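You operate a simulated robot arm through the tools that you are given. There is no shell and no other tool.

You run a simulated robot arm. Do the job below in one go: nothing can be reset, and whatever is moved stays where it is left.

JOB
Put the gold tumbler on the top of the wooden table away on the bench top before the blender. Take the coconut shaker and leave it on the drip tray. Take the long cream bar and leave it on the right end of the long bench. Take the small carton and leave it on the shelf of the steel-topped table. Do these in any order. Set down upright: gold tumbler, coconut shaker, small carton.

The check looks at the end state, three seconds after you hand in, the way a careful person would. Anything else that was tipped, shoved, dropped, spilled or broken makes it a failure.

ROBOT AND FRAMES
A 5-joint arm with a three-finger gripper on a trunk, on a base that moves. Base frame: it is fixed to the floor where the robot stands at the start and does not move with it; the origin is under the middle of the robot, x ahead of it, y to its left, z up. Units: mm, rad, N and s.
With the tool pointing down near the work surface it reaches from about 280 to 640 mm from the robot's upright axis, wherever it stands. Its first joint turns from -2.897 to 2.897 rad. Places, roughly: bench top before the blender (38x23 cm) [-1780, 380, 840]; coconut shaker [3000, -1250, 1000]; drip tray (20x34x7 cm) [1500, -1800, 900]; gold tumbler [1750, -2000, 1000]; long cream bar (4x18x3 cm) [2900, 0, 900]; right end of the long bench [3000, -1800, 900]; shelf of the steel-topped table [3600, 3500, 300]; small carton [2750, 1500, 500]. The tool tilts only in the upright plane through the base axis and itself; it spins freely about its own axis. Payload 1.37 kg.
The tool frame sits at the grasp point between the pads (the TCP): z along the fingers, y along the line on which they close. The tips reach 16 mm beyond it. The gripper opens to 101 mm; its body begins 82 mm behind the TCP.
Orientation is that of the tool frame in the base frame, as [roll, pitch, yaw] about the fixed x, y, z axes, in that order (R = Rz(yaw) Ry(pitch) Rx(roll)). With the fingers straight down and closing along the base's y, the tool's x points along the base's -x, its y along +y and its z along -z.

CONTROLS
- The arm moves only by the tool nudge_tool. Its argument "plan" is a list that holds one entry, the list of rows, each a list of 7 numbers: the shift along the tool's x, y, z in mm, then the turn, a rotation vector about the tool's x, y, z in rad, then the opening in per cent of the stroke, from 0 (shut) to 100 (fully open). In form: [[[x, y, z, wx, wy, wz, hand], ...]]. A call has 1 to 20 rows; each row shifts and turns the commanded pose from where the row before left it, along the tool's axes as they then stand. A row lasts 0.2 s, in which the tool goes at most 50 mm and 0.15 rad; a call with a longer step from one row to the next is refused whole, and so is a gripper value outside its range. Where a pose cannot be reached the arm comes as near as it can. A force on the tool above 40 N (or 10 N above the force at the start of the call, whichever is more), or a blocked arm, ends the call early, and 0.2 s more pass. The fingers move at their own pace (about 45 mm/s each) and stop on an object; they squeeze with about 22 N. The grip force told is the motor's: it shows also when the fingers shut on nothing. Time passes only in rows, and 0.2 s behind the last, so rows that do not move let the fingers close. The reply holds the time, the measured pose of the TCP, the force on the tool along the base axes, the opening and the grip force, in the units named above and with some noise, with the torque about the TCP (base axes, N m) and any sound that the robot's microphone picked up, and new pictures: "show" is both (left out), scene, wrist or none.
- Cameras (640 x 400 px; columns grow to the right, rows downward): "scene" is now at [25.2, 164.4, 1497.8]; the picture's right is [-0.12, -0.99, 0.00], its down [-0.57, 0.07, -0.82] and it looks along [0.81, -0.10, -0.57] (base axes); focal length 259 px, centre (320, 200). "wrist" rides on the gripper at [72, 20, -104] in the tool frame; the picture's right is [-0.26, 0.96, 0.00], its down [-0.76, -0.21, -0.62] and it looks along [-0.60, -0.16, 0.78] (tool axes); focal length 265 px, centre (320, 200). There is no depth. A picture from a camera that has moved, and an enlarged one, comes with that camera's place and axes in the base frame and with its lens.
- slide_trunk(by): slides the trunk up (or, below 0, down) by that many mm; the arm and the scene camera ride with it, the base frame stays. It gives what a move gives, with no picture.
- roll_base(legs): drives the robot by 1 to 6 legs, each [ahead, left, turn to the left] in mm, mm and rad, along the robot's own axes; the way and the turn of a leg run together, so that a leg with both is an arc; at most 1500 mm and 3.142 rad a leg. The arm and the cameras ride along, it lands a little off, and it stops where it bumps. It gives what a move gives, and a new picture of the scene camera.
- head_to(pan, tilt): turns the head with the scene camera to pan (to the left, within 2.705 rad either way) and tilt (down, from -0.506 to 1.204), counted from straight ahead of the robot. It gives what a move gives, and a new picture of the scene camera.
- enlarge(camera, box): a new picture of the part [left, top, right, bottom] of that camera's present view, enlarged. No time passes.
- job_done(): hands the job in; it is judged then, once.

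Places have to be worked out from the pictures, the camera data and where the tool is seen. Open the gripper and draw the arm clear of the work before you hand the job in, unless the task says otherwise.

The tools are called as name(argument=value, ...) on one line, values as JSON. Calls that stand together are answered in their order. nudge_tool: Moves the arm, as the interface text tells. Its arguments: {"type":"object","properties":{"plan":{"type":"array"},"show":{"type":"string","enum":["both","scene","wrist","none"]}},"required":["plan"]} The other tools are called the same way: slide_trunk (by) moves the trunk up or down; roll_base (legs) drives the base; head_to (pan, tilt) turns the head that bears the scene camera; enlarge (camera, box) takes an enlarged picture of a part of a camera's view; job_done () hands the job in.

At the start:

```text
t: 0.0
position: [452.8, -55.9, 1123.0]
tcp_rot: [-3.141, 0.0, 3.141]
contact_force: [1.4, -0.1, 0.7]
moment: [-0.03, -0.01, 0.03]
gripper_width: 100.9
grip_force: 0.1
trunk travel left (down, up): [-425.0, 165.0]
robot x, y, heading: [0.4, 0.1, 0.004]
head pan, tilt (commanded): [-0.122, 0.609]
```

scene: 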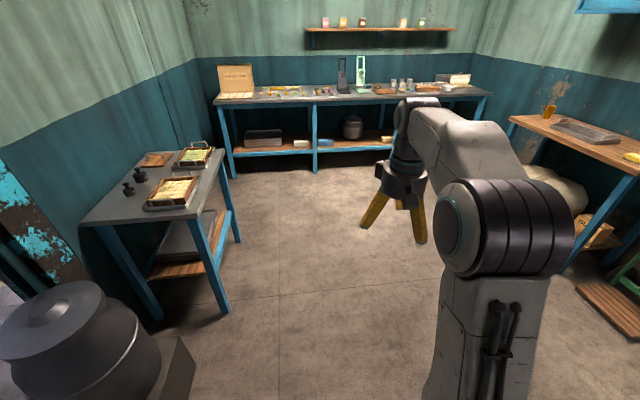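
wrist: 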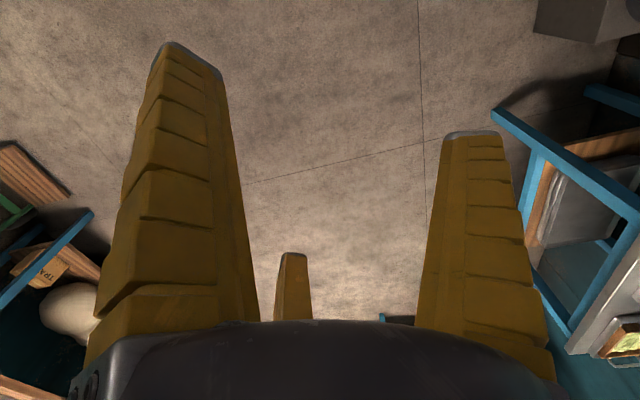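

The start pictures show the long bench ahead, a steel-topped table to the left and a wooden table to the right. I look around with the head before moving anything.

head_to(pan=0.9, tilt=0.5)

head_to(pan=2.0, tilt=0.5)

head_to(pan=2.7, tilt=0.5)

head_to(pan=-2.5, tilt=0.5)

head_to(pan=-1.5, tilt=0.5)

head_to(pan=-0.7, tilt=0.5)

head_to(pan=0.0, tilt=0.4)

```text
t: 1.3
position: [453.9, -57.8, 1124.2]
tcp_rot: [3.142, -0.001, -3.142]
contact_force: [0.5, 0.4, 0.8]
moment: [0.03, 0.0, -0.03]
gripper_width: 100.5
grip_force: 0.2
trunk travel left (down, up): [-425.0, 165.0]
robot x, y, heading: [1.1, -1.2, 0.002]
head pan, tilt (commanded): [0.901, 0.499]
camera scene: at [-5.7, 246.5, 1507.6], right [0.78, -0.62, 0.0], down [-0.3, -0.38, -0.88], along [0.55, 0.69, -0.48], focal length 259 px, centre (320, 200)
```

scene: 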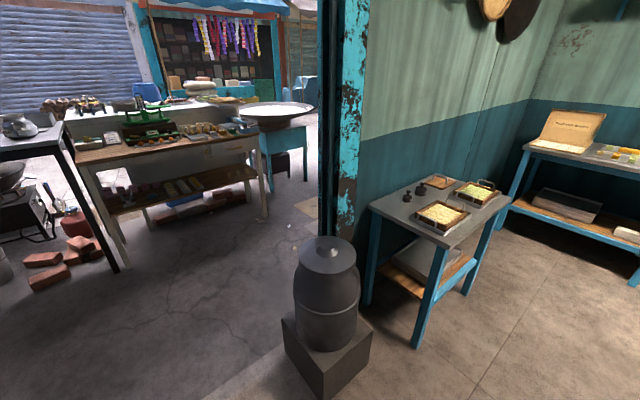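

```text
t: 2.6
position: [452.6, -57.2, 1124.2]
tcp_rot: [-3.142, 0.001, -3.141]
contact_force: [0.5, -0.1, -0.3]
moment: [0.0, 0.01, 0.0]
gripper_width: 100.8
grip_force: 0.0
trunk travel left (down, up): [-425.0, 165.0]
robot x, y, heading: [3.6, 1.1, 0.0]
head pan, tilt (commanded): [2.0, 0.499]
camera scene: at [-100.1, 258.0, 1507.6], right [0.91, 0.42, 0.0], down [0.2, -0.44, -0.88], along [-0.36, 0.8, -0.48], focal length 259 px, centre (320, 200)
```

scene: 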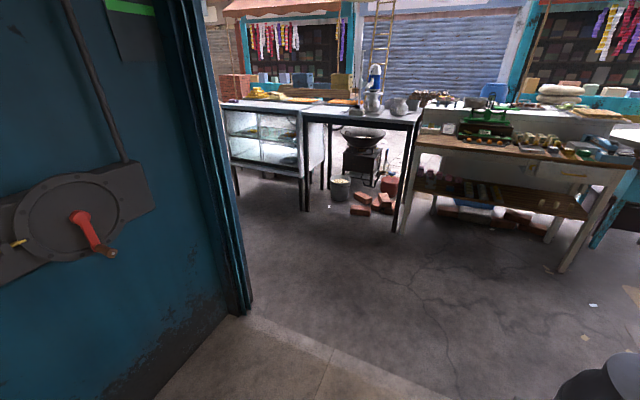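

```text
t: 3.7
position: [453.6, -56.9, 1124.5]
tcp_rot: [3.141, 0.001, -3.14]
contact_force: [-0.3, 0.1, 0.1]
moment: [-0.02, -0.03, 0.02]
gripper_width: 100.9
grip_force: 0.1
trunk travel left (down, up): [-425.0, 165.0]
robot x, y, heading: [-1.9, 0.8, -0.001]
head pan, tilt (commanded): [2.7, 0.499]
camera scene: at [-144.5, 214.2, 1507.6], right [0.43, 0.9, 0.0], down [0.43, -0.2, -0.88], along [-0.79, 0.38, -0.48], focal length 259 px, centre (320, 200)
```

scene: 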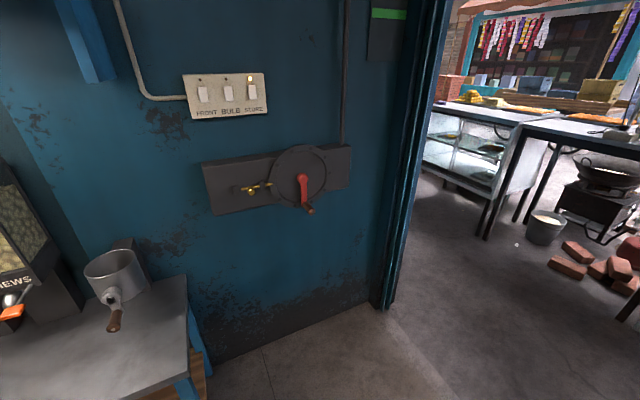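

```text
t: 7.8
position: [452.6, -56.6, 1125.1]
tcp_rot: [-3.141, 0.0, -3.141]
contact_force: [0.3, 0.1, 0.6]
moment: [-0.01, -0.01, 0.01]
gripper_width: 100.9
grip_force: 0.1
trunk travel left (down, up): [-425.0, 165.0]
robot x, y, heading: [0.1, 3.0, 0.006]
head pan, tilt (commanded): [-2.499, 0.499]
camera scene: at [-135.2, 120.7, 1507.6], right [-0.6, 0.8, 0.0], down [0.38, 0.29, -0.88], along [-0.7, -0.53, -0.48], focal length 259 px, centre (320, 200)
```

scene: 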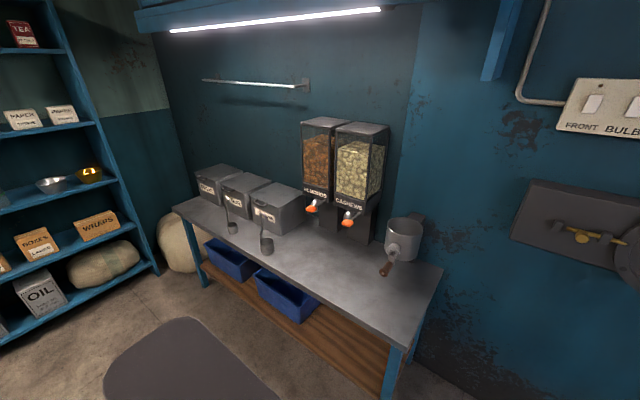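

```text
t: 9.0
position: [454.0, -58.4, 1123.9]
tcp_rot: [-3.141, -0.002, 3.141]
contact_force: [-0.8, 0.3, 1.0]
moment: [0.01, -0.01, -0.02]
gripper_width: 100.6
grip_force: 0.1
trunk travel left (down, up): [-425.0, 165.0]
robot x, y, heading: [-0.7, 5.1, -0.003]
head pan, tilt (commanded): [-1.499, 0.499]
camera scene: at [-55.9, 84.5, 1507.6], right [-1.0, -0.07, 0.0], down [-0.03, 0.48, -0.88], along [0.06, -0.88, -0.48], focal length 259 px, centre (320, 200)
```

scene: 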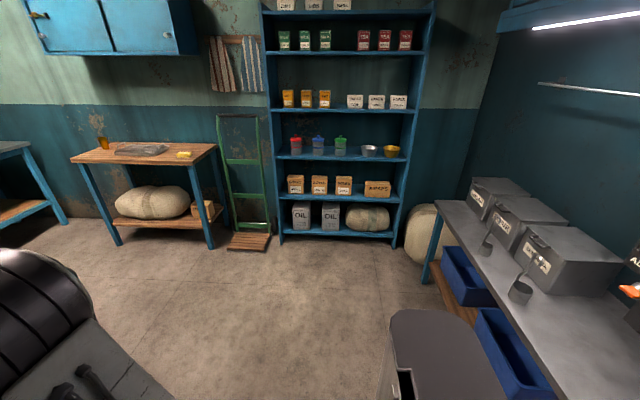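

```text
t: 10.2
position: [453.9, -57.6, 1123.9]
tcp_rot: [-3.141, 0.001, -3.142]
contact_force: [0.4, -1.1, -0.4]
moment: [0.0, -0.03, -0.01]
gripper_width: 100.6
grip_force: 0.2
trunk travel left (down, up): [-425.0, 165.0]
robot x, y, heading: [-0.9, -4.2, -0.001]
head pan, tilt (commanded): [-0.7, 0.499]
camera scene: at [7.2, 116.6, 1507.6], right [-0.64, -0.76, 0.0], down [-0.37, 0.31, -0.88], along [0.67, -0.57, -0.48], focal length 259 px, centre (320, 200)
```

scene: 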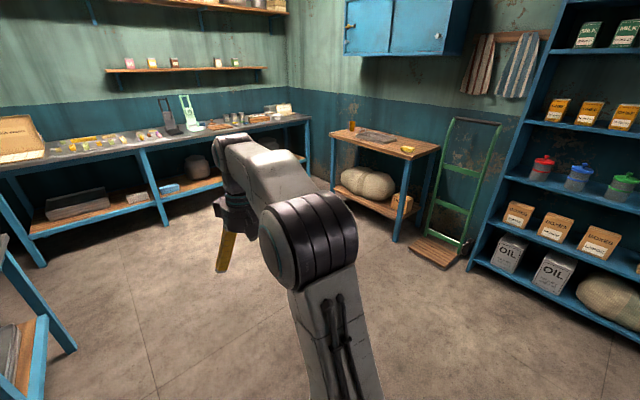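

```text
t: 11.2
position: [454.2, -57.1, 1124.5]
tcp_rot: [3.141, -0.001, 3.141]
contact_force: [0.2, -0.9, -0.7]
moment: [0.02, -0.02, -0.01]
gripper_width: 100.6
grip_force: 0.1
trunk travel left (down, up): [-425.0, 165.0]
robot x, y, heading: [-1.9, -0.7, -0.006]
head pan, tilt (commanded): [0.0, 0.4]
camera scene: at [30.3, 175.2, 1516.8], right [0.0, -1.0, 0.0], down [-0.39, 0.0, -0.92], along [0.92, 0.0, -0.39], focal length 259 px, centre (320, 200)
```

scene: 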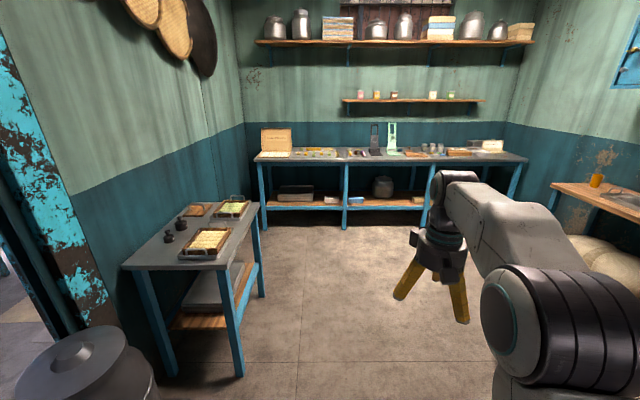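

The room holds the long bench, the steel table with two trays, the wooden table with the tumbler, and a doorway on the left to a street. I enlarge the long bench view to identify items.

enlarge(camera="scene", box=[240, 110, 400, 210])

enlarge(camera="scene", box=[380, 110, 540, 210])

enlarge(camera="scene", box=[100, 180, 292, 300])

```text
4.00 times, centred on (320, 160) of scene
camera zoom: at [30.3, 175.2, 1516.8], right [0.0, -1.0, 0.0], down [-0.39, 0.0, -0.92], along [0.92, 0.0, -0.39], focal length 1038 px, centre (320, 360)
```

zoom: 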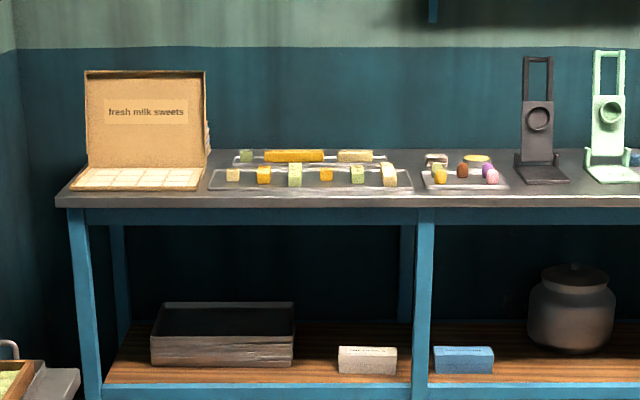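

```text
4.00 times, centred on (460, 160) of scene
camera zoom: at [30.3, 175.2, 1516.8], right [0.0, -1.0, 0.0], down [-0.39, 0.0, -0.92], along [0.92, 0.0, -0.39], focal length 1038 px, centre (-240, 360)
```

zoom: 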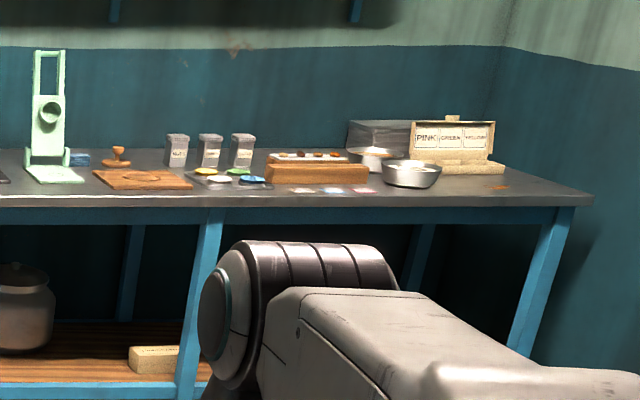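

```text
3.33 times, centred on (196, 240) of scene
camera zoom: at [30.3, 175.2, 1516.8], right [0.0, -1.0, 0.0], down [-0.39, 0.0, -0.92], along [0.92, 0.0, -0.39], focal length 865 px, centre (733, 67)
```

zoom: 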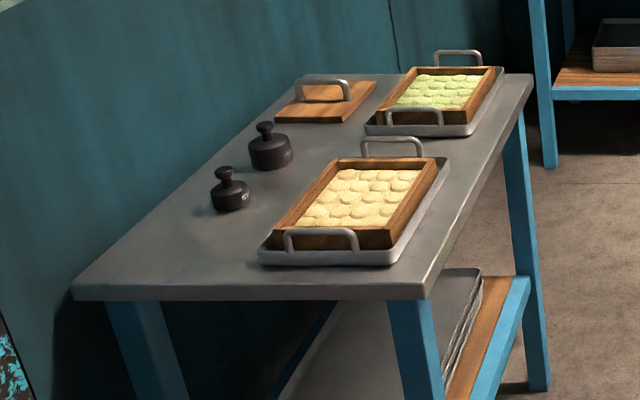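

The long bench holds three shakers with labels and a tray of sweet bars. I look down at my own base to learn its footprint, then plan the drive.

head_to(pan=0.0, tilt=1.2)

head_to(pan=1.57, tilt=1.2)

head_to(pan=2.6, tilt=1.2)

head_to(pan=-2.4, tilt=1.2)

head_to(pan=-1.3, tilt=1.2)

```text
t: 12.3
position: [453.4, -58.1, 1124.4]
tcp_rot: [3.141, -0.001, 3.141]
contact_force: [0.3, -1.0, 0.5]
moment: [-0.03, -0.02, 0.0]
gripper_width: 100.2
grip_force: 0.1
trunk travel left (down, up): [-425.0, 165.0]
robot x, y, heading: [-0.3, -1.0, 0.002]
head pan, tilt (commanded): [0.0, 1.201]
camera scene: at [-6.3, 175.2, 1454.0], right [0.0, -1.0, 0.0], down [-0.93, 0.0, -0.36], along [0.36, 0.0, -0.93], focal length 259 px, centre (320, 200)
```

scene: 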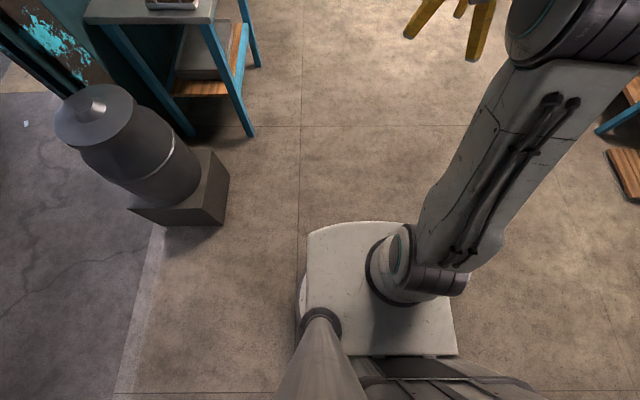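

```text
t: 14.0
position: [454.5, -56.9, 1122.9]
tcp_rot: [-3.141, 0.0, 3.14]
contact_force: [0.1, 0.3, 0.7]
moment: [-0.02, -0.02, 0.0]
gripper_width: 100.6
grip_force: 0.1
trunk travel left (down, up): [-425.0, 165.0]
robot x, y, heading: [4.1, -1.0, -0.002]
head pan, tilt (commanded): [1.571, 1.201]
camera scene: at [-62.3, 231.1, 1453.9], right [1.0, 0.0, 0.0], down [0.0, -0.93, -0.36], along [0.0, 0.36, -0.93], focal length 259 px, centre (320, 200)
```

scene: 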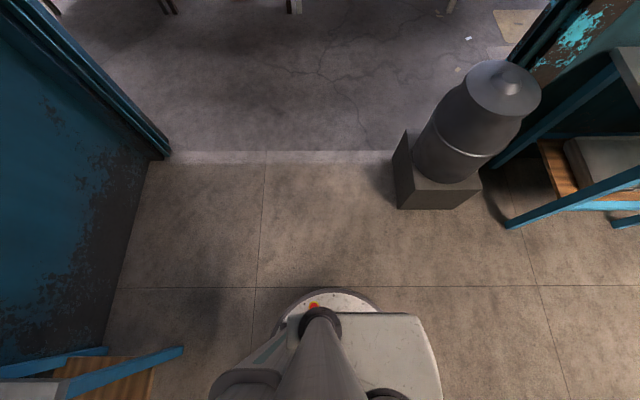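

```text
t: 15.3
position: [453.0, -58.4, 1125.0]
tcp_rot: [3.141, 0.0, 3.141]
contact_force: [-0.5, 0.1, -0.2]
moment: [0.0, 0.0, -0.02]
gripper_width: 100.6
grip_force: 0.1
trunk travel left (down, up): [-425.0, 165.0]
robot x, y, heading: [3.4, -0.5, -0.002]
head pan, tilt (commanded): [2.601, 1.201]
camera scene: at [-110.2, 204.1, 1453.9], right [0.52, 0.86, 0.0], down [0.8, -0.48, -0.36], along [-0.31, 0.19, -0.93], focal length 259 px, centre (320, 200)
```

scene: 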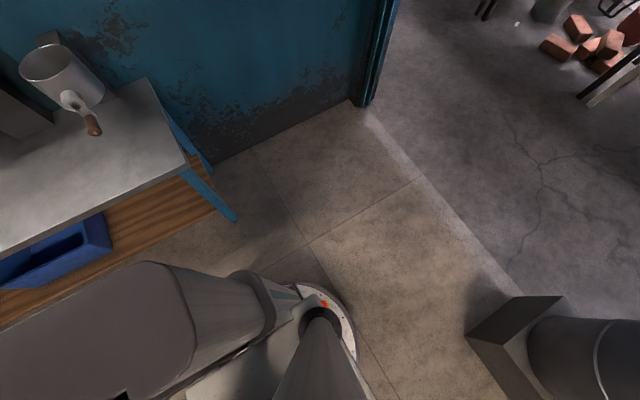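

```text
t: 19.2
position: [454.4, -57.8, 1123.6]
tcp_rot: [3.141, 0.001, 3.141]
contact_force: [0.1, 0.0, -0.3]
moment: [0.0, 0.02, 0.0]
gripper_width: 100.5
grip_force: 0.2
trunk travel left (down, up): [-425.0, 165.0]
robot x, y, heading: [1.1, -3.1, 0.004]
head pan, tilt (commanded): [-2.4, 1.201]
camera scene: at [-103.5, 137.4, 1453.9], right [-0.68, 0.74, 0.0], down [0.69, 0.63, -0.36], along [-0.27, -0.24, -0.93], focal length 259 px, centre (320, 200)
```

scene: 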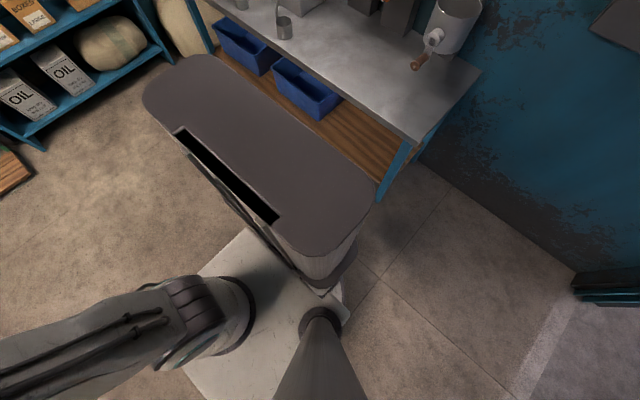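

```text
t: 20.6
position: [453.4, -57.8, 1123.1]
tcp_rot: [3.14, -0.001, 3.141]
contact_force: [1.1, 0.3, -0.7]
moment: [0.02, 0.03, 0.0]
gripper_width: 99.9
grip_force: 0.1
trunk travel left (down, up): [-425.0, 165.0]
robot x, y, heading: [-2.8, -1.9, 0.001]
head pan, tilt (commanded): [-1.3, 1.201]
camera scene: at [-47.4, 121.3, 1453.9], right [-0.96, -0.27, 0.0], down [-0.25, 0.9, -0.36], along [0.1, -0.35, -0.93], focal length 259 px, centre (320, 200)
```

scene: 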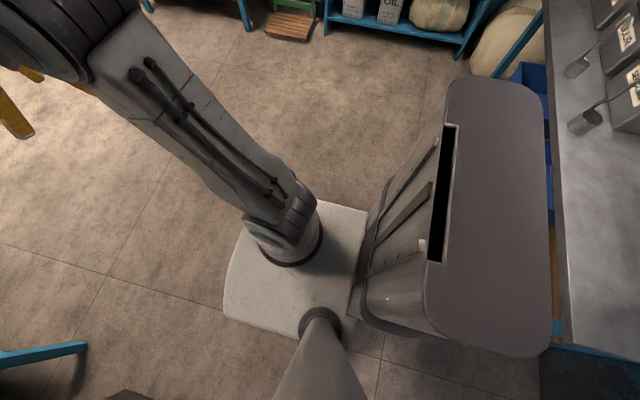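

The base looks about 600 mm across with a taller box behind. The floor ahead is clear, so I drive forward to (1500, 0) and take a closer look at the long bench.

roll_base(legs=[[1500, 0, 0]])

head_to(pan=0.0, tilt=0.5)

```text
t: 27.9
position: [1934.6, -81.0, 1125.0]
tcp_rot: [3.141, 0.0, 3.122]
contact_force: [-0.3, -0.2, 0.8]
moment: [0.02, 0.01, -0.01]
gripper_width: 100.5
grip_force: 0.1
trunk travel left (down, up): [-425.0, 165.0]
robot x, y, heading: [1480.0, -15.1, -0.023]
head pan, tilt (commanded): [-1.3, 1.201]
camera scene: at [1436.6, 107.5, 1453.9], right [-0.97, -0.25, 0.0], down [-0.23, 0.9, -0.36], along [0.09, -0.35, -0.93], focal length 259 px, centre (320, 200)
```

scene: 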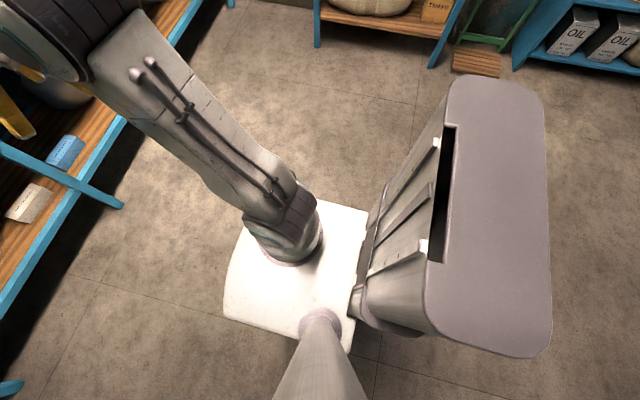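

```text
t: 29.4
position: [1933.4, -80.4, 1123.4]
tcp_rot: [3.141, 0.001, 3.123]
contact_force: [-0.5, 0.0, -0.7]
moment: [-0.02, -0.02, 0.02]
gripper_width: 100.6
grip_force: 0.1
trunk travel left (down, up): [-425.0, 165.0]
robot x, y, heading: [1482.1, -14.2, -0.022]
head pan, tilt (commanded): [0.0, 0.499]
camera scene: at [1513.5, 159.8, 1507.6], right [-0.02, -1.0, 0.0], down [-0.48, 0.01, -0.88], along [0.88, -0.02, -0.48], focal length 259 px, centre (320, 200)
```

scene: 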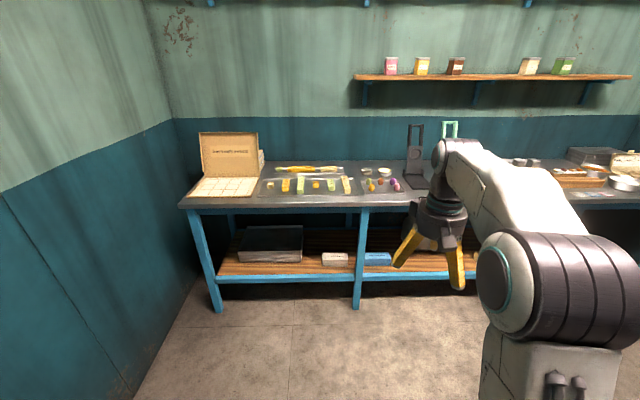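

The bench front seems to be near x≈2720 with its top near z≈840. I enlarge the sweets tray and the shaker area.

enlarge(camera="scene", box=[240, 140, 400, 240])

enlarge(camera="scene", box=[500, 130, 640, 218])

enlarge(camera="scene", box=[200, 210, 420, 320])

```text
4.00 times, centred on (320, 190) of scene
camera zoom: at [1513.5, 159.8, 1507.6], right [-0.02, -1.0, 0.0], down [-0.48, 0.01, -0.88], along [0.88, -0.02, -0.48], focal length 1038 px, centre (320, 240)
```

zoom: 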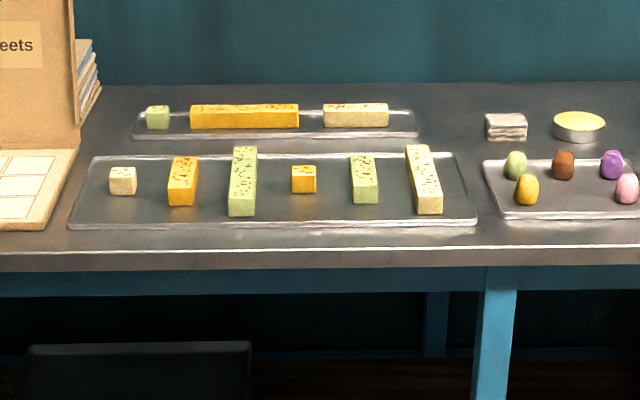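

```text
4.55 times, centred on (570, 174) of scene
camera zoom: at [1513.5, 159.8, 1507.6], right [-0.02, -1.0, 0.0], down [-0.48, 0.01, -0.88], along [0.88, -0.02, -0.48], focal length 1179 px, centre (-816, 318)
```

zoom: 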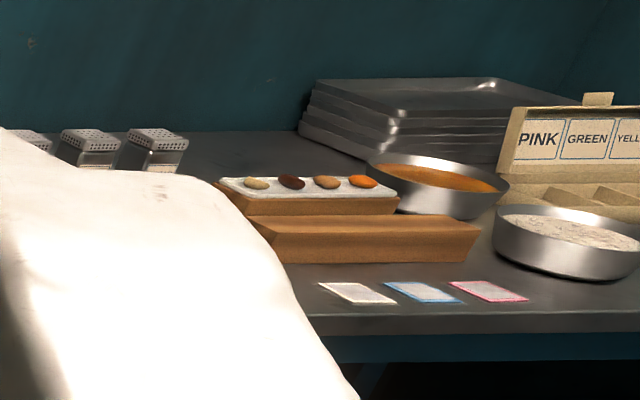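

```text
2.91 times, centred on (310, 265) of scene
camera zoom: at [1513.5, 159.8, 1507.6], right [-0.02, -1.0, 0.0], down [-0.48, 0.01, -0.88], along [0.88, -0.02, -0.48], focal length 755 px, centre (349, 11)
```

zoom: 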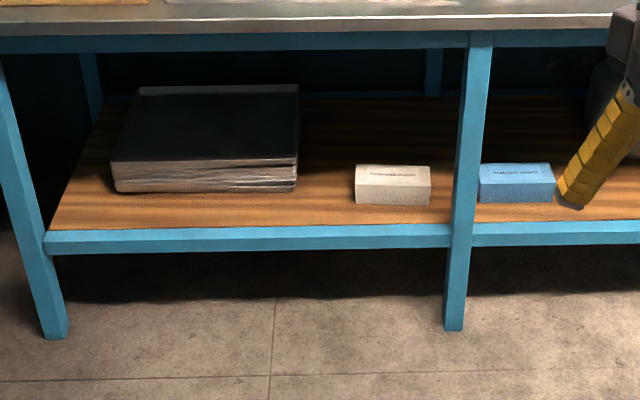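

The long cream bar is the one at the right of the front tray, running in depth, at about (2875, −20, 855). Before going nearer, I shut the gripper in free air to see how the three fingers close.

nudge_tool(plan=[[[0, 0, 0, 0, 0, 0, 50], [0, 0, 0, 0, 0, 0, 50], [0, 0, 0, 0, 0, 0, 50], [0, 0, 0, 0, 0, 0, 50]]], show="wrist")

nudge_tool(plan=[[[0, 0, 0, 0, 0, 0, 0], [0, 0, 0, 0, 0, 0, 0], [0, 0, 0, 0, 0, 0, 0], [0, 0, 0, 0, 0, 0, 0], [0, 0, 0, 0, 0, 0, 0]]], show="wrist")

```text
t: 30.4
position: [1934.2, -81.2, 1125.2]
tcp_rot: [3.141, 0.0, 3.121]
contact_force: [-1.2, -0.5, 0.2]
moment: [0.02, 0.0, 0.0]
gripper_width: 54.2
grip_force: 2.8
trunk travel left (down, up): [-425.0, 165.0]
robot x, y, heading: [1476.0, -18.1, -0.021]
head pan, tilt (commanded): [0.0, 0.499]
camera wrist: at [1863.0, -60.2, 1228.6], right [0.28, 0.96, 0.0], down [0.75, -0.22, 0.62], along [0.6, -0.18, -0.78], focal length 265 px, centre (320, 200)
```

wrist: 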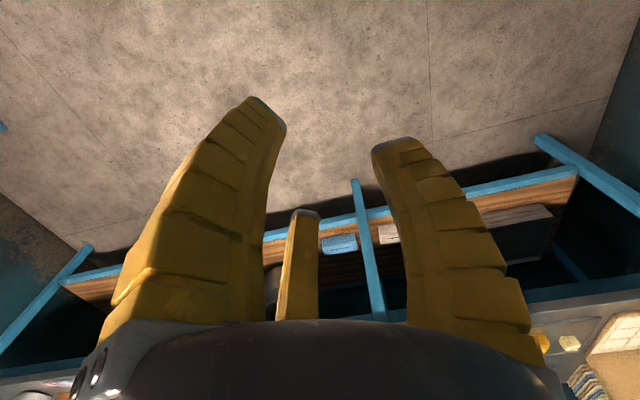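

```text
t: 31.6
position: [1934.1, -81.7, 1124.6]
tcp_rot: [3.141, 0.0, 3.123]
contact_force: [-0.8, -0.1, -0.2]
moment: [-0.01, -0.03, 0.03]
gripper_width: 0.0
grip_force: 22.0
trunk travel left (down, up): [-425.0, 165.0]
robot x, y, heading: [1481.6, -16.5, -0.018]
head pan, tilt (commanded): [0.0, 0.499]
camera wrist: at [1863.0, -60.2, 1228.6], right [0.28, 0.96, 0.0], down [0.75, -0.22, 0.62], along [0.6, -0.18, -0.78], focal length 265 px, centre (320, 200)
```

wrist: 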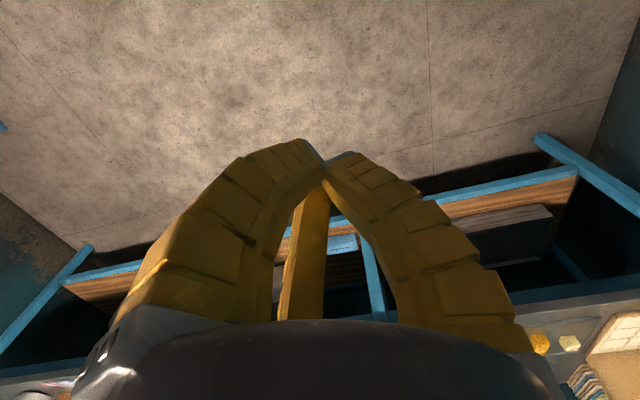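

The fingers close concentrically (one at tool +y, two at −y), so I'll flip the yaw later so that the lone finger sits on the open side of the bar. I now drive to about x=2330 in front of the bar, reopening the gripper.

nudge_tool(plan=[[[0, 0, 0, 0, 0, 0, 90], [0, 0, 0, 0, 0, 0, 90], [0, 0, 0, 0, 0, 0, 90], [0, 0, 0, 0, 0, 0, 90], [0, 0, 0, 0, 0, 0, 90]]], show="none")

roll_base(legs=[[830, 45, 0.02]])

```text
t: 32.8
position: [1933.1, -81.8, 1124.5]
tcp_rot: [3.141, -0.001, 3.121]
contact_force: [-0.8, -0.7, 0.0]
moment: [0.0, 0.01, 0.05]
gripper_width: 92.0
grip_force: 1.2
trunk travel left (down, up): [-425.0, 165.0]
robot x, y, heading: [1479.8, -13.1, -0.018]
head pan, tilt (commanded): [0.0, 0.499]
```

```text
t: 37.1
position: [2749.7, -27.4, 1124.5]
tcp_rot: [-3.142, 0.001, -3.132]
contact_force: [0.4, 0.1, -0.4]
moment: [0.01, 0.01, 0.04]
gripper_width: 92.3
grip_force: 1.4
trunk travel left (down, up): [-425.0, 165.0]
robot x, y, heading: [2294.8, 22.5, 0.002]
head pan, tilt (commanded): [0.0, 0.499]
camera scene: at [2322.5, 201.4, 1507.6], right [0.01, -1.0, 0.0], down [-0.48, -0.01, -0.88], along [0.88, 0.01, -0.48], focal length 259 px, centre (320, 200)
```

scene: 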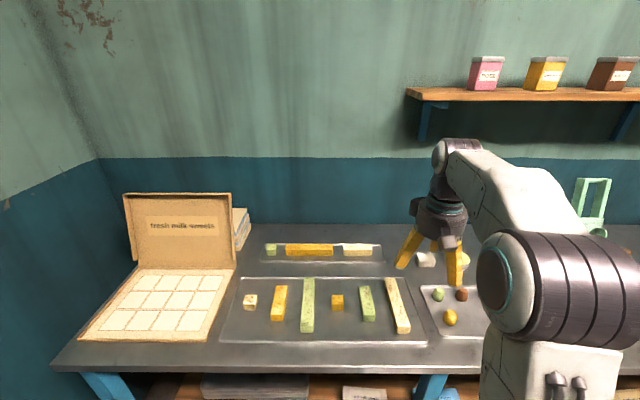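

I enlarge the tray to locate the bar precisely, and look with the wrist camera.

enlarge(camera="scene", box=[320, 240, 480, 340])

nudge_tool(plan=[[[0, 0, 0, 0, 0, 0, 90]]], show="wrist")

```text
4.00 times, centred on (400, 290) of scene
camera zoom: at [2322.5, 201.4, 1507.6], right [0.01, -1.0, 0.0], down [-0.48, -0.01, -0.88], along [0.88, 0.01, -0.48], focal length 1038 px, centre (0, -160)
```

zoom: 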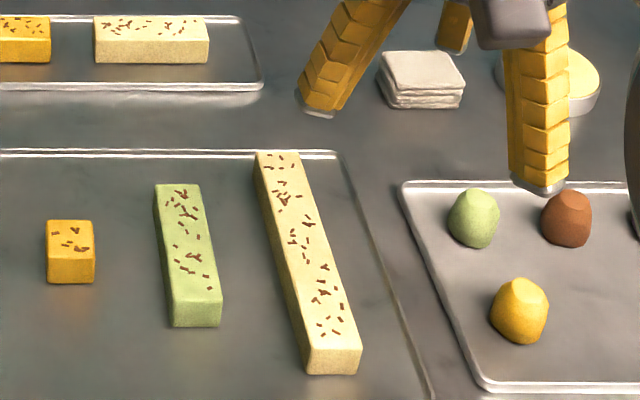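

```text
t: 37.5
position: [2750.1, -26.7, 1124.7]
tcp_rot: [-3.141, 0.001, -3.131]
contact_force: [-0.6, 0.3, -0.1]
moment: [-0.01, -0.03, 0.0]
gripper_width: 91.9
grip_force: 1.5
trunk travel left (down, up): [-425.0, 165.0]
robot x, y, heading: [2296.5, 19.9, 0.011]
head pan, tilt (commanded): [0.0, 0.499]
camera wrist: at [2678.2, -8.1, 1228.7], right [0.25, 0.97, 0.0], down [0.76, -0.2, 0.62], along [0.6, -0.16, -0.78], focal length 265 px, centre (320, 200)
```

wrist: 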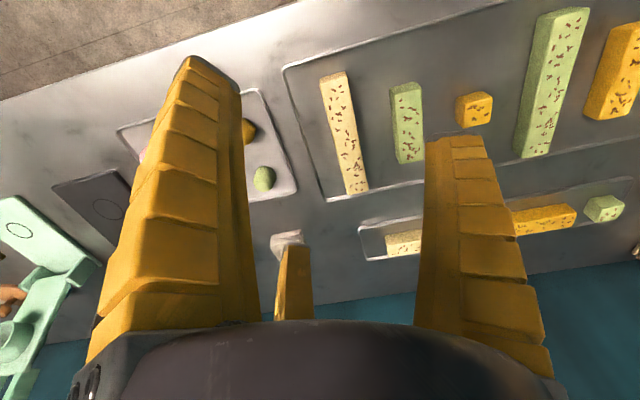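

The two views put the bar at about x 2780–2960, y −22, with its top between 866 and 900. I roll 65 mm closer and lower the trunk by 150 mm for a better wrist view of it.

roll_base(legs=[[65, 0, 0]])

slide_trunk(by=-130)

nudge_tool(plan=[[[0, 0, 0, 0, 0, 0, 90]]], show="both")

```text
t: 38.5
position: [2816.6, -26.1, 1123.6]
tcp_rot: [-3.142, -0.001, -3.131]
contact_force: [0.3, 0.1, 0.4]
moment: [-0.03, 0.02, 0.01]
gripper_width: 91.6
grip_force: 0.9
trunk travel left (down, up): [-425.0, 165.0]
robot x, y, heading: [2360.7, 27.9, 0.01]
head pan, tilt (commanded): [0.0, 0.499]
camera scene: at [2387.9, 202.1, 1507.6], right [0.01, -1.0, 0.0], down [-0.48, -0.01, -0.88], along [0.88, 0.01, -0.48], focal length 259 px, centre (320, 200)
```

scene: 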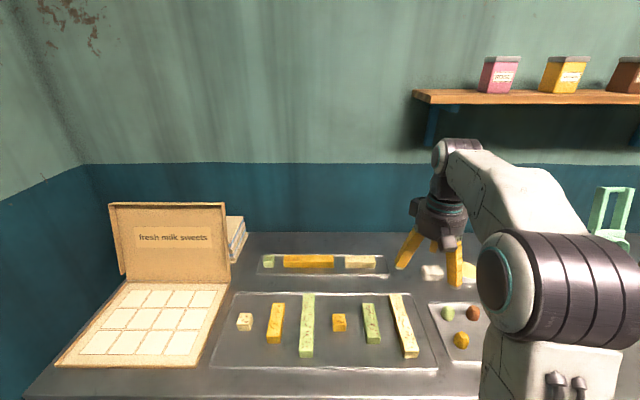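

```text
t: 40.1
position: [2815.1, -26.6, 993.6]
tcp_rot: [3.141, 0.0, -3.132]
contact_force: [0.4, 0.4, 0.1]
moment: [-0.01, 0.02, 0.0]
gripper_width: 92.1
grip_force: 0.4
trunk travel left (down, up): [-295.0, 295.0]
robot x, y, heading: [2362.8, 25.5, 0.01]
head pan, tilt (commanded): [0.0, 0.499]
```

```text
t: 40.5
position: [2813.2, -25.8, 993.9]
tcp_rot: [-3.141, 0.0, -3.13]
contact_force: [-0.3, -0.3, -0.3]
moment: [-0.01, 0.01, 0.01]
gripper_width: 92.1
grip_force: 1.2
trunk travel left (down, up): [-295.0, 295.0]
robot x, y, heading: [2361.0, 26.7, 0.014]
head pan, tilt (commanded): [0.0, 0.499]
camera scene: at [2386.8, 202.1, 1377.6], right [0.01, -1.0, 0.0], down [-0.48, -0.01, -0.88], along [0.88, 0.01, -0.48], focal length 259 px, centre (320, 200)
camera wrist: at [2742.9, -7.1, 1098.6], right [0.25, 0.97, 0.0], down [0.76, -0.2, 0.62], along [0.6, -0.16, -0.78], focal length 265 px, centre (320, 200)
```

scene: 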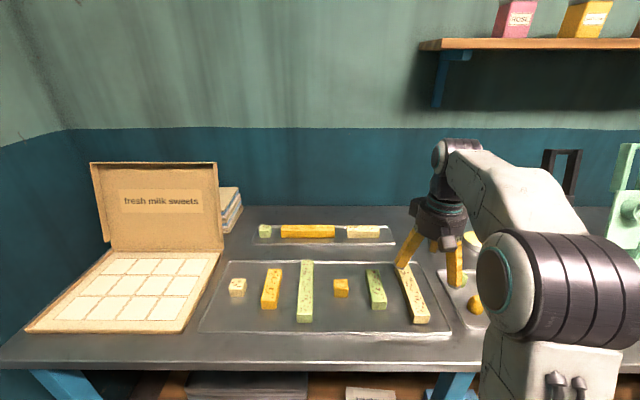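
wrist: 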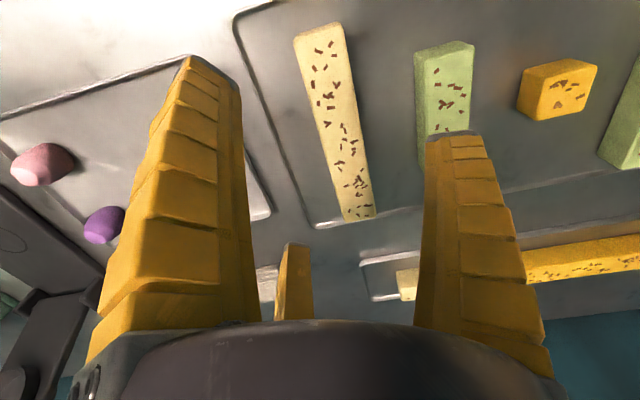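

Triangulating gives the bar top z≈885, centre about (2852, −15). I shift the tool over it and descend to 35 mm above the grasp height, then look.

nudge_tool(plan=[[[-20, 3, 0, 0, 0, 0, 86], [-18, 3, 0, 0, 0, 0, 86], [0, 0, 40, 0, 0, 0, 86], [0, 0, 35, 0, 0, 0, 86], [0, 0, 0, 0, 0, 0, 86]]], show="both")

```text
t: 41.7
position: [2852.7, -19.3, 919.2]
tcp_rot: [3.141, -0.002, -3.131]
contact_force: [0.3, 0.7, -0.3]
moment: [0.0, 0.0, 0.03]
gripper_width: 88.2
grip_force: 1.6
trunk travel left (down, up): [-295.0, 295.0]
robot x, y, heading: [2361.2, 29.9, 0.009]
head pan, tilt (commanded): [0.0, 0.499]
camera scene: at [2386.9, 202.1, 1377.6], right [0.01, -1.0, 0.0], down [-0.48, -0.01, -0.88], along [0.88, 0.01, -0.48], focal length 259 px, centre (320, 200)
camera wrist: at [2780.9, 0.1, 1024.1], right [0.25, 0.97, 0.0], down [0.76, -0.2, 0.62], along [0.6, -0.16, -0.78], focal length 265 px, centre (320, 200)
```

scene: 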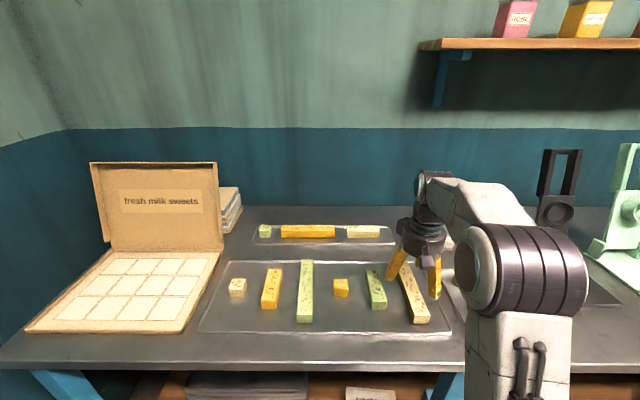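
wrist: 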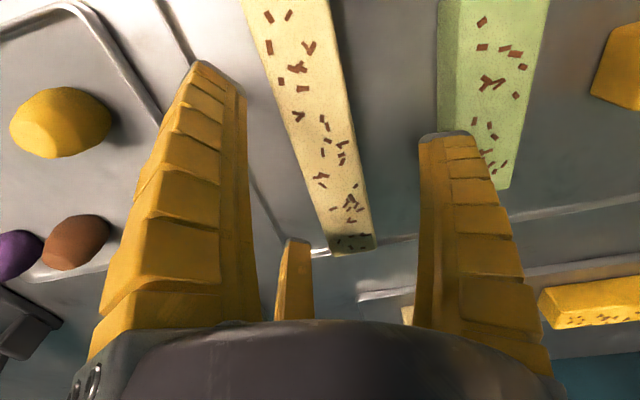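

The lone finger would come close to the green bar at this opening, so I reduce the opening to 74 %, shift 3 mm to −y, and look again before descending.

nudge_tool(plan=[[[0, -3, 0, 0, 0, 0, 72], [0, 0, 12, 0, 0, 0, 72], [0, 0, 0, 0, 0, 0, 72]]], show="wrist")

enlarge(camera="scene", box=[340, 230, 468, 310])

```text
t: 42.5
position: [2851.1, -21.7, 908.1]
tcp_rot: [-3.141, -0.001, -3.132]
contact_force: [-0.9, -0.1, -0.2]
moment: [0.0, 0.0, -0.02]
gripper_width: 75.7
grip_force: 2.1
trunk travel left (down, up): [-295.0, 295.0]
robot x, y, heading: [2361.6, 28.3, 0.01]
head pan, tilt (commanded): [0.0, 0.499]
camera wrist: at [2781.2, -3.1, 1012.8], right [0.25, 0.97, 0.0], down [0.76, -0.2, 0.62], along [0.6, -0.16, -0.78], focal length 265 px, centre (320, 200)
```

wrist: 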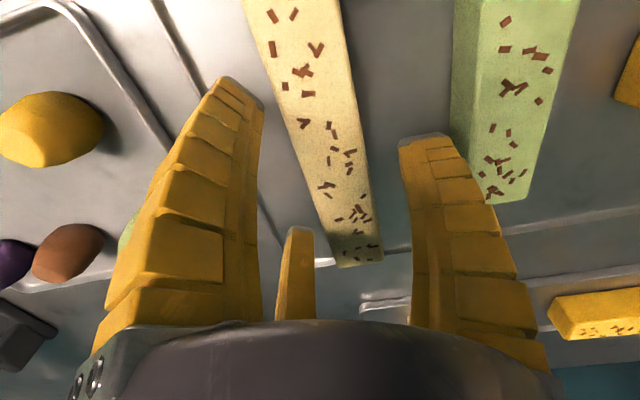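

```text
5.00 times, centred on (404, 270) of scene
camera zoom: at [2386.8, 202.1, 1377.6], right [0.01, -1.0, 0.0], down [-0.48, -0.01, -0.88], along [0.88, 0.01, -0.48], focal length 1297 px, centre (-100, -150)
```

zoom: 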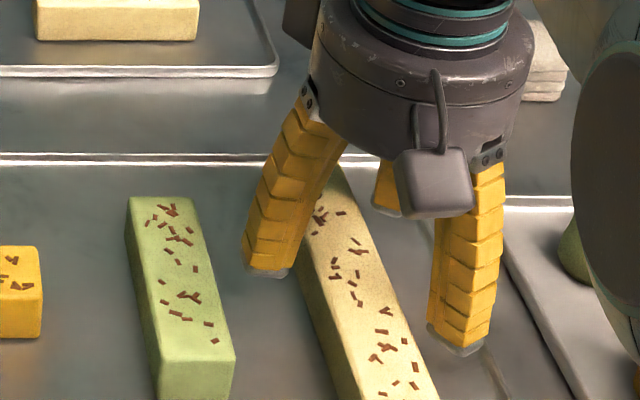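

Fingers are clear on both sides of the bar, so I descend 29 mm and check before closing.

nudge_tool(plan=[[[0, 0, 15, 0, 0, 0, 72], [0, 0, 14, 0, 0, 0, 72], [0, 0, 0, 0, 0, 0, 72]]], show="both")

enlarge(camera="scene", box=[340, 230, 468, 310])

```text
t: 43.3
position: [2852.4, -21.1, 877.9]
tcp_rot: [-3.141, 0.002, -3.132]
contact_force: [0.5, 0.5, 1.9]
moment: [-0.08, 0.07, -0.05]
gripper_width: 74.5
grip_force: 1.4
trunk travel left (down, up): [-295.0, 295.0]
robot x, y, heading: [2358.2, 27.8, 0.008]
head pan, tilt (commanded): [0.0, 0.499]
camera scene: at [2386.2, 202.1, 1377.7], right [0.01, -1.0, 0.0], down [-0.48, -0.01, -0.88], along [0.88, 0.01, -0.48], focal length 259 px, centre (320, 200)
camera wrist: at [2780.2, -3.1, 983.2], right [0.25, 0.97, 0.0], down [0.76, -0.2, 0.62], along [0.6, -0.16, -0.78], focal length 265 px, centre (320, 200)
```

scene: 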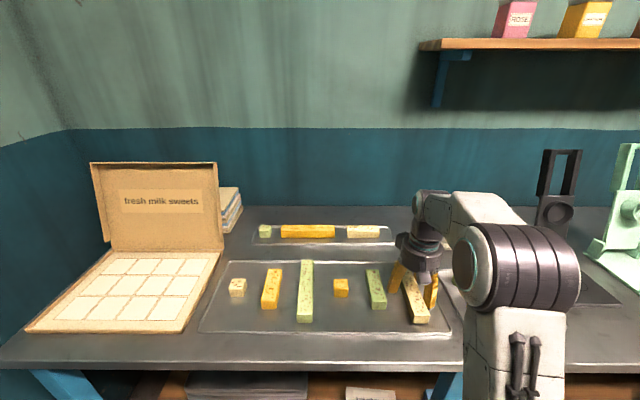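
wrist: 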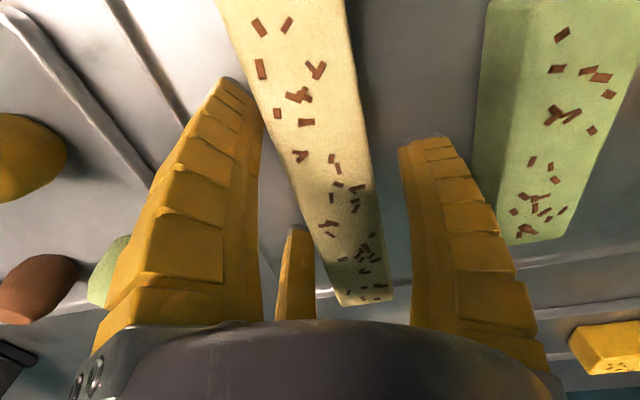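

```text
5.00 times, centred on (404, 270) of scene
camera zoom: at [2386.2, 202.1, 1377.7], right [0.01, -1.0, 0.0], down [-0.48, -0.01, -0.88], along [0.88, 0.01, -0.48], focal length 1297 px, centre (-100, -150)
```

zoom: 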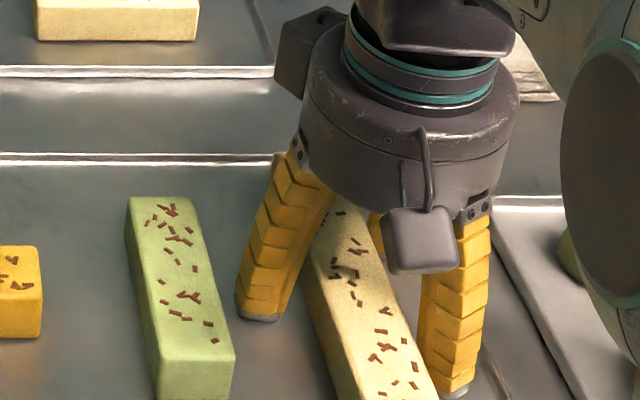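

The fingers straddle the bar with tips near the tray. I raise 2 mm and close.

nudge_tool(plan=[[[0, 0, -2, 0, 0, 0, 40], [0, 0, 0, 0, 0, 0, 20], [0, 0, 0, 0, 0, 0, 0], [0, 0, 0, 0, 0, 0, 0], [0, 0, 0, 0, 0, 0, 0], [0, 0, 0, 0, 0, 0, 0]]], show="both")

```text
t: 44.7
position: [2852.1, -21.7, 880.4]
tcp_rot: [-3.141, 0.002, -3.132]
contact_force: [1.9, -0.4, 4.6]
moment: [0.16, 0.0, -0.13]
gripper_width: 48.1
grip_force: 21.6
trunk travel left (down, up): [-295.0, 295.0]
robot x, y, heading: [2357.9, 29.3, 0.015]
head pan, tilt (commanded): [0.0, 0.499]
camera scene: at [2386.6, 202.2, 1377.6], right [0.01, -1.0, 0.0], down [-0.48, -0.01, -0.88], along [0.88, 0.01, -0.48], focal length 259 px, centre (320, 200)
camera wrist: at [2780.5, -3.1, 984.8], right [0.25, 0.97, 0.0], down [0.76, -0.2, 0.62], along [0.6, -0.16, -0.78], focal length 265 px, centre (320, 200)
```

scene: 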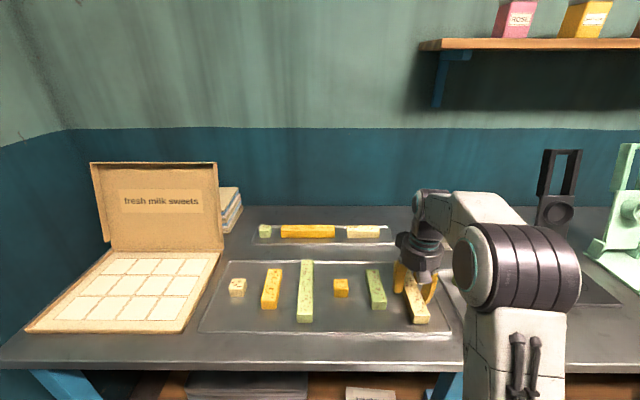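
wrist: 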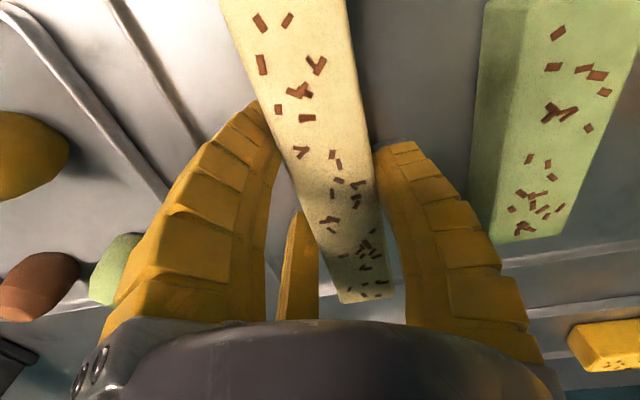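

Gripped at 48 mm with 21.6 N. I lift gently and check.

nudge_tool(plan=[[[0, 0, -10, 0, 0, 0, 0], [0, 0, -20, 0, 0, 0, 0], [0, 0, -30, 0, 0, 0, 0], [0, 0, -40, 0, 0, 0, 0], [0, 0, 0, 0, 0, 0, 0]]], show="both")

```text
t: 45.9
position: [2851.6, -21.9, 979.8]
tcp_rot: [3.141, 0.0, -3.131]
contact_force: [-0.2, -0.2, -2.5]
moment: [-0.01, -0.03, 0.03]
gripper_width: 47.8
grip_force: 22.3
trunk travel left (down, up): [-295.0, 295.0]
robot x, y, heading: [2360.8, 24.8, 0.007]
head pan, tilt (commanded): [0.0, 0.499]
camera scene: at [2386.8, 202.1, 1377.6], right [0.01, -1.0, 0.0], down [-0.48, -0.01, -0.88], along [0.88, 0.01, -0.48], focal length 259 px, centre (320, 200)
camera wrist: at [2780.5, -4.1, 1084.0], right [0.25, 0.97, 0.0], down [0.76, -0.2, 0.62], along [0.6, -0.16, -0.78], focal length 265 px, centre (320, 200)
```

scene: 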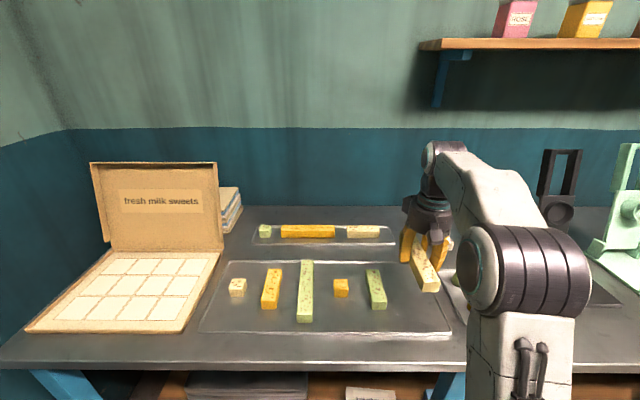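
wrist: 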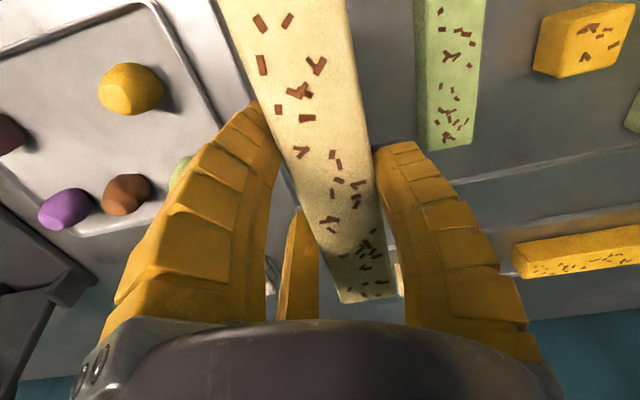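

The bar is held (about 0.28 kg). I raise the trunk, back off 260 mm and strafe right toward the bench's right end, stopping short of the wooden table.

slide_trunk(by=130)

roll_base(legs=[[-260, 0, 0], [0, -1150, -0.01]])

head_to(pan=-0.9, tilt=0.6)

```text
t: 47.5
position: [2852.7, -22.6, 1109.1]
tcp_rot: [-3.141, 0.001, -3.13]
contact_force: [-0.7, -0.1, -1.6]
moment: [-0.04, 0.04, -0.01]
gripper_width: 47.7
grip_force: 22.2
trunk travel left (down, up): [-425.0, 165.0]
robot x, y, heading: [2359.0, 24.2, 0.011]
head pan, tilt (commanded): [0.0, 0.499]
```

```text
t: 54.8
position: [2591.2, -1177.9, 1109.6]
tcp_rot: [-3.141, 0.0, 3.128]
contact_force: [0.2, -0.3, -2.8]
moment: [-0.03, -0.03, 0.0]
gripper_width: 47.2
grip_force: 21.8
trunk travel left (down, up): [-425.0, 165.0]
robot x, y, heading: [2099.4, -1118.3, -0.015]
head pan, tilt (commanded): [0.0, 0.499]
camera scene: at [2132.3, -941.4, 1507.6], right [-0.01, -1.0, 0.0], down [-0.48, 0.01, -0.88], along [0.88, -0.01, -0.48], focal length 259 px, centre (320, 200)
```

scene: 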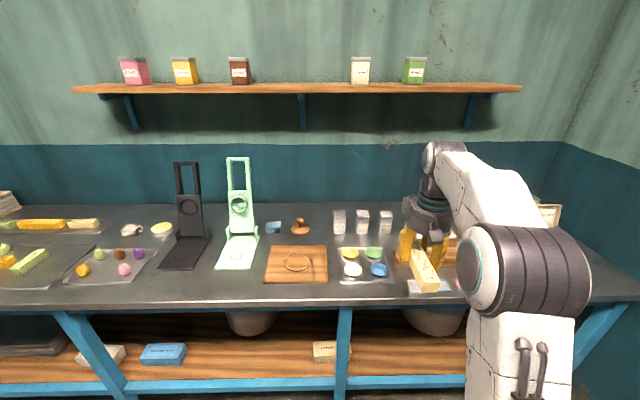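

```text
t: 56.0
position: [2593.1, -1177.0, 1107.9]
tcp_rot: [3.141, -0.001, 3.127]
contact_force: [1.4, 1.2, -2.8]
moment: [-0.04, 0.01, 0.01]
gripper_width: 47.3
grip_force: 22.4
trunk travel left (down, up): [-425.0, 165.0]
robot x, y, heading: [2099.1, -1117.9, -0.018]
head pan, tilt (commanded): [-0.901, 0.6]
camera scene: at [2095.3, -1009.9, 1498.5], right [-0.79, -0.61, 0.0], down [-0.34, 0.45, -0.83], along [0.5, -0.65, -0.56], focal length 259 px, centre (320, 200)
```

scene: 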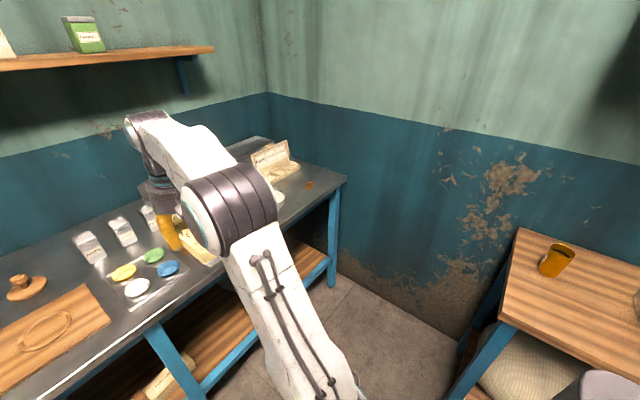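

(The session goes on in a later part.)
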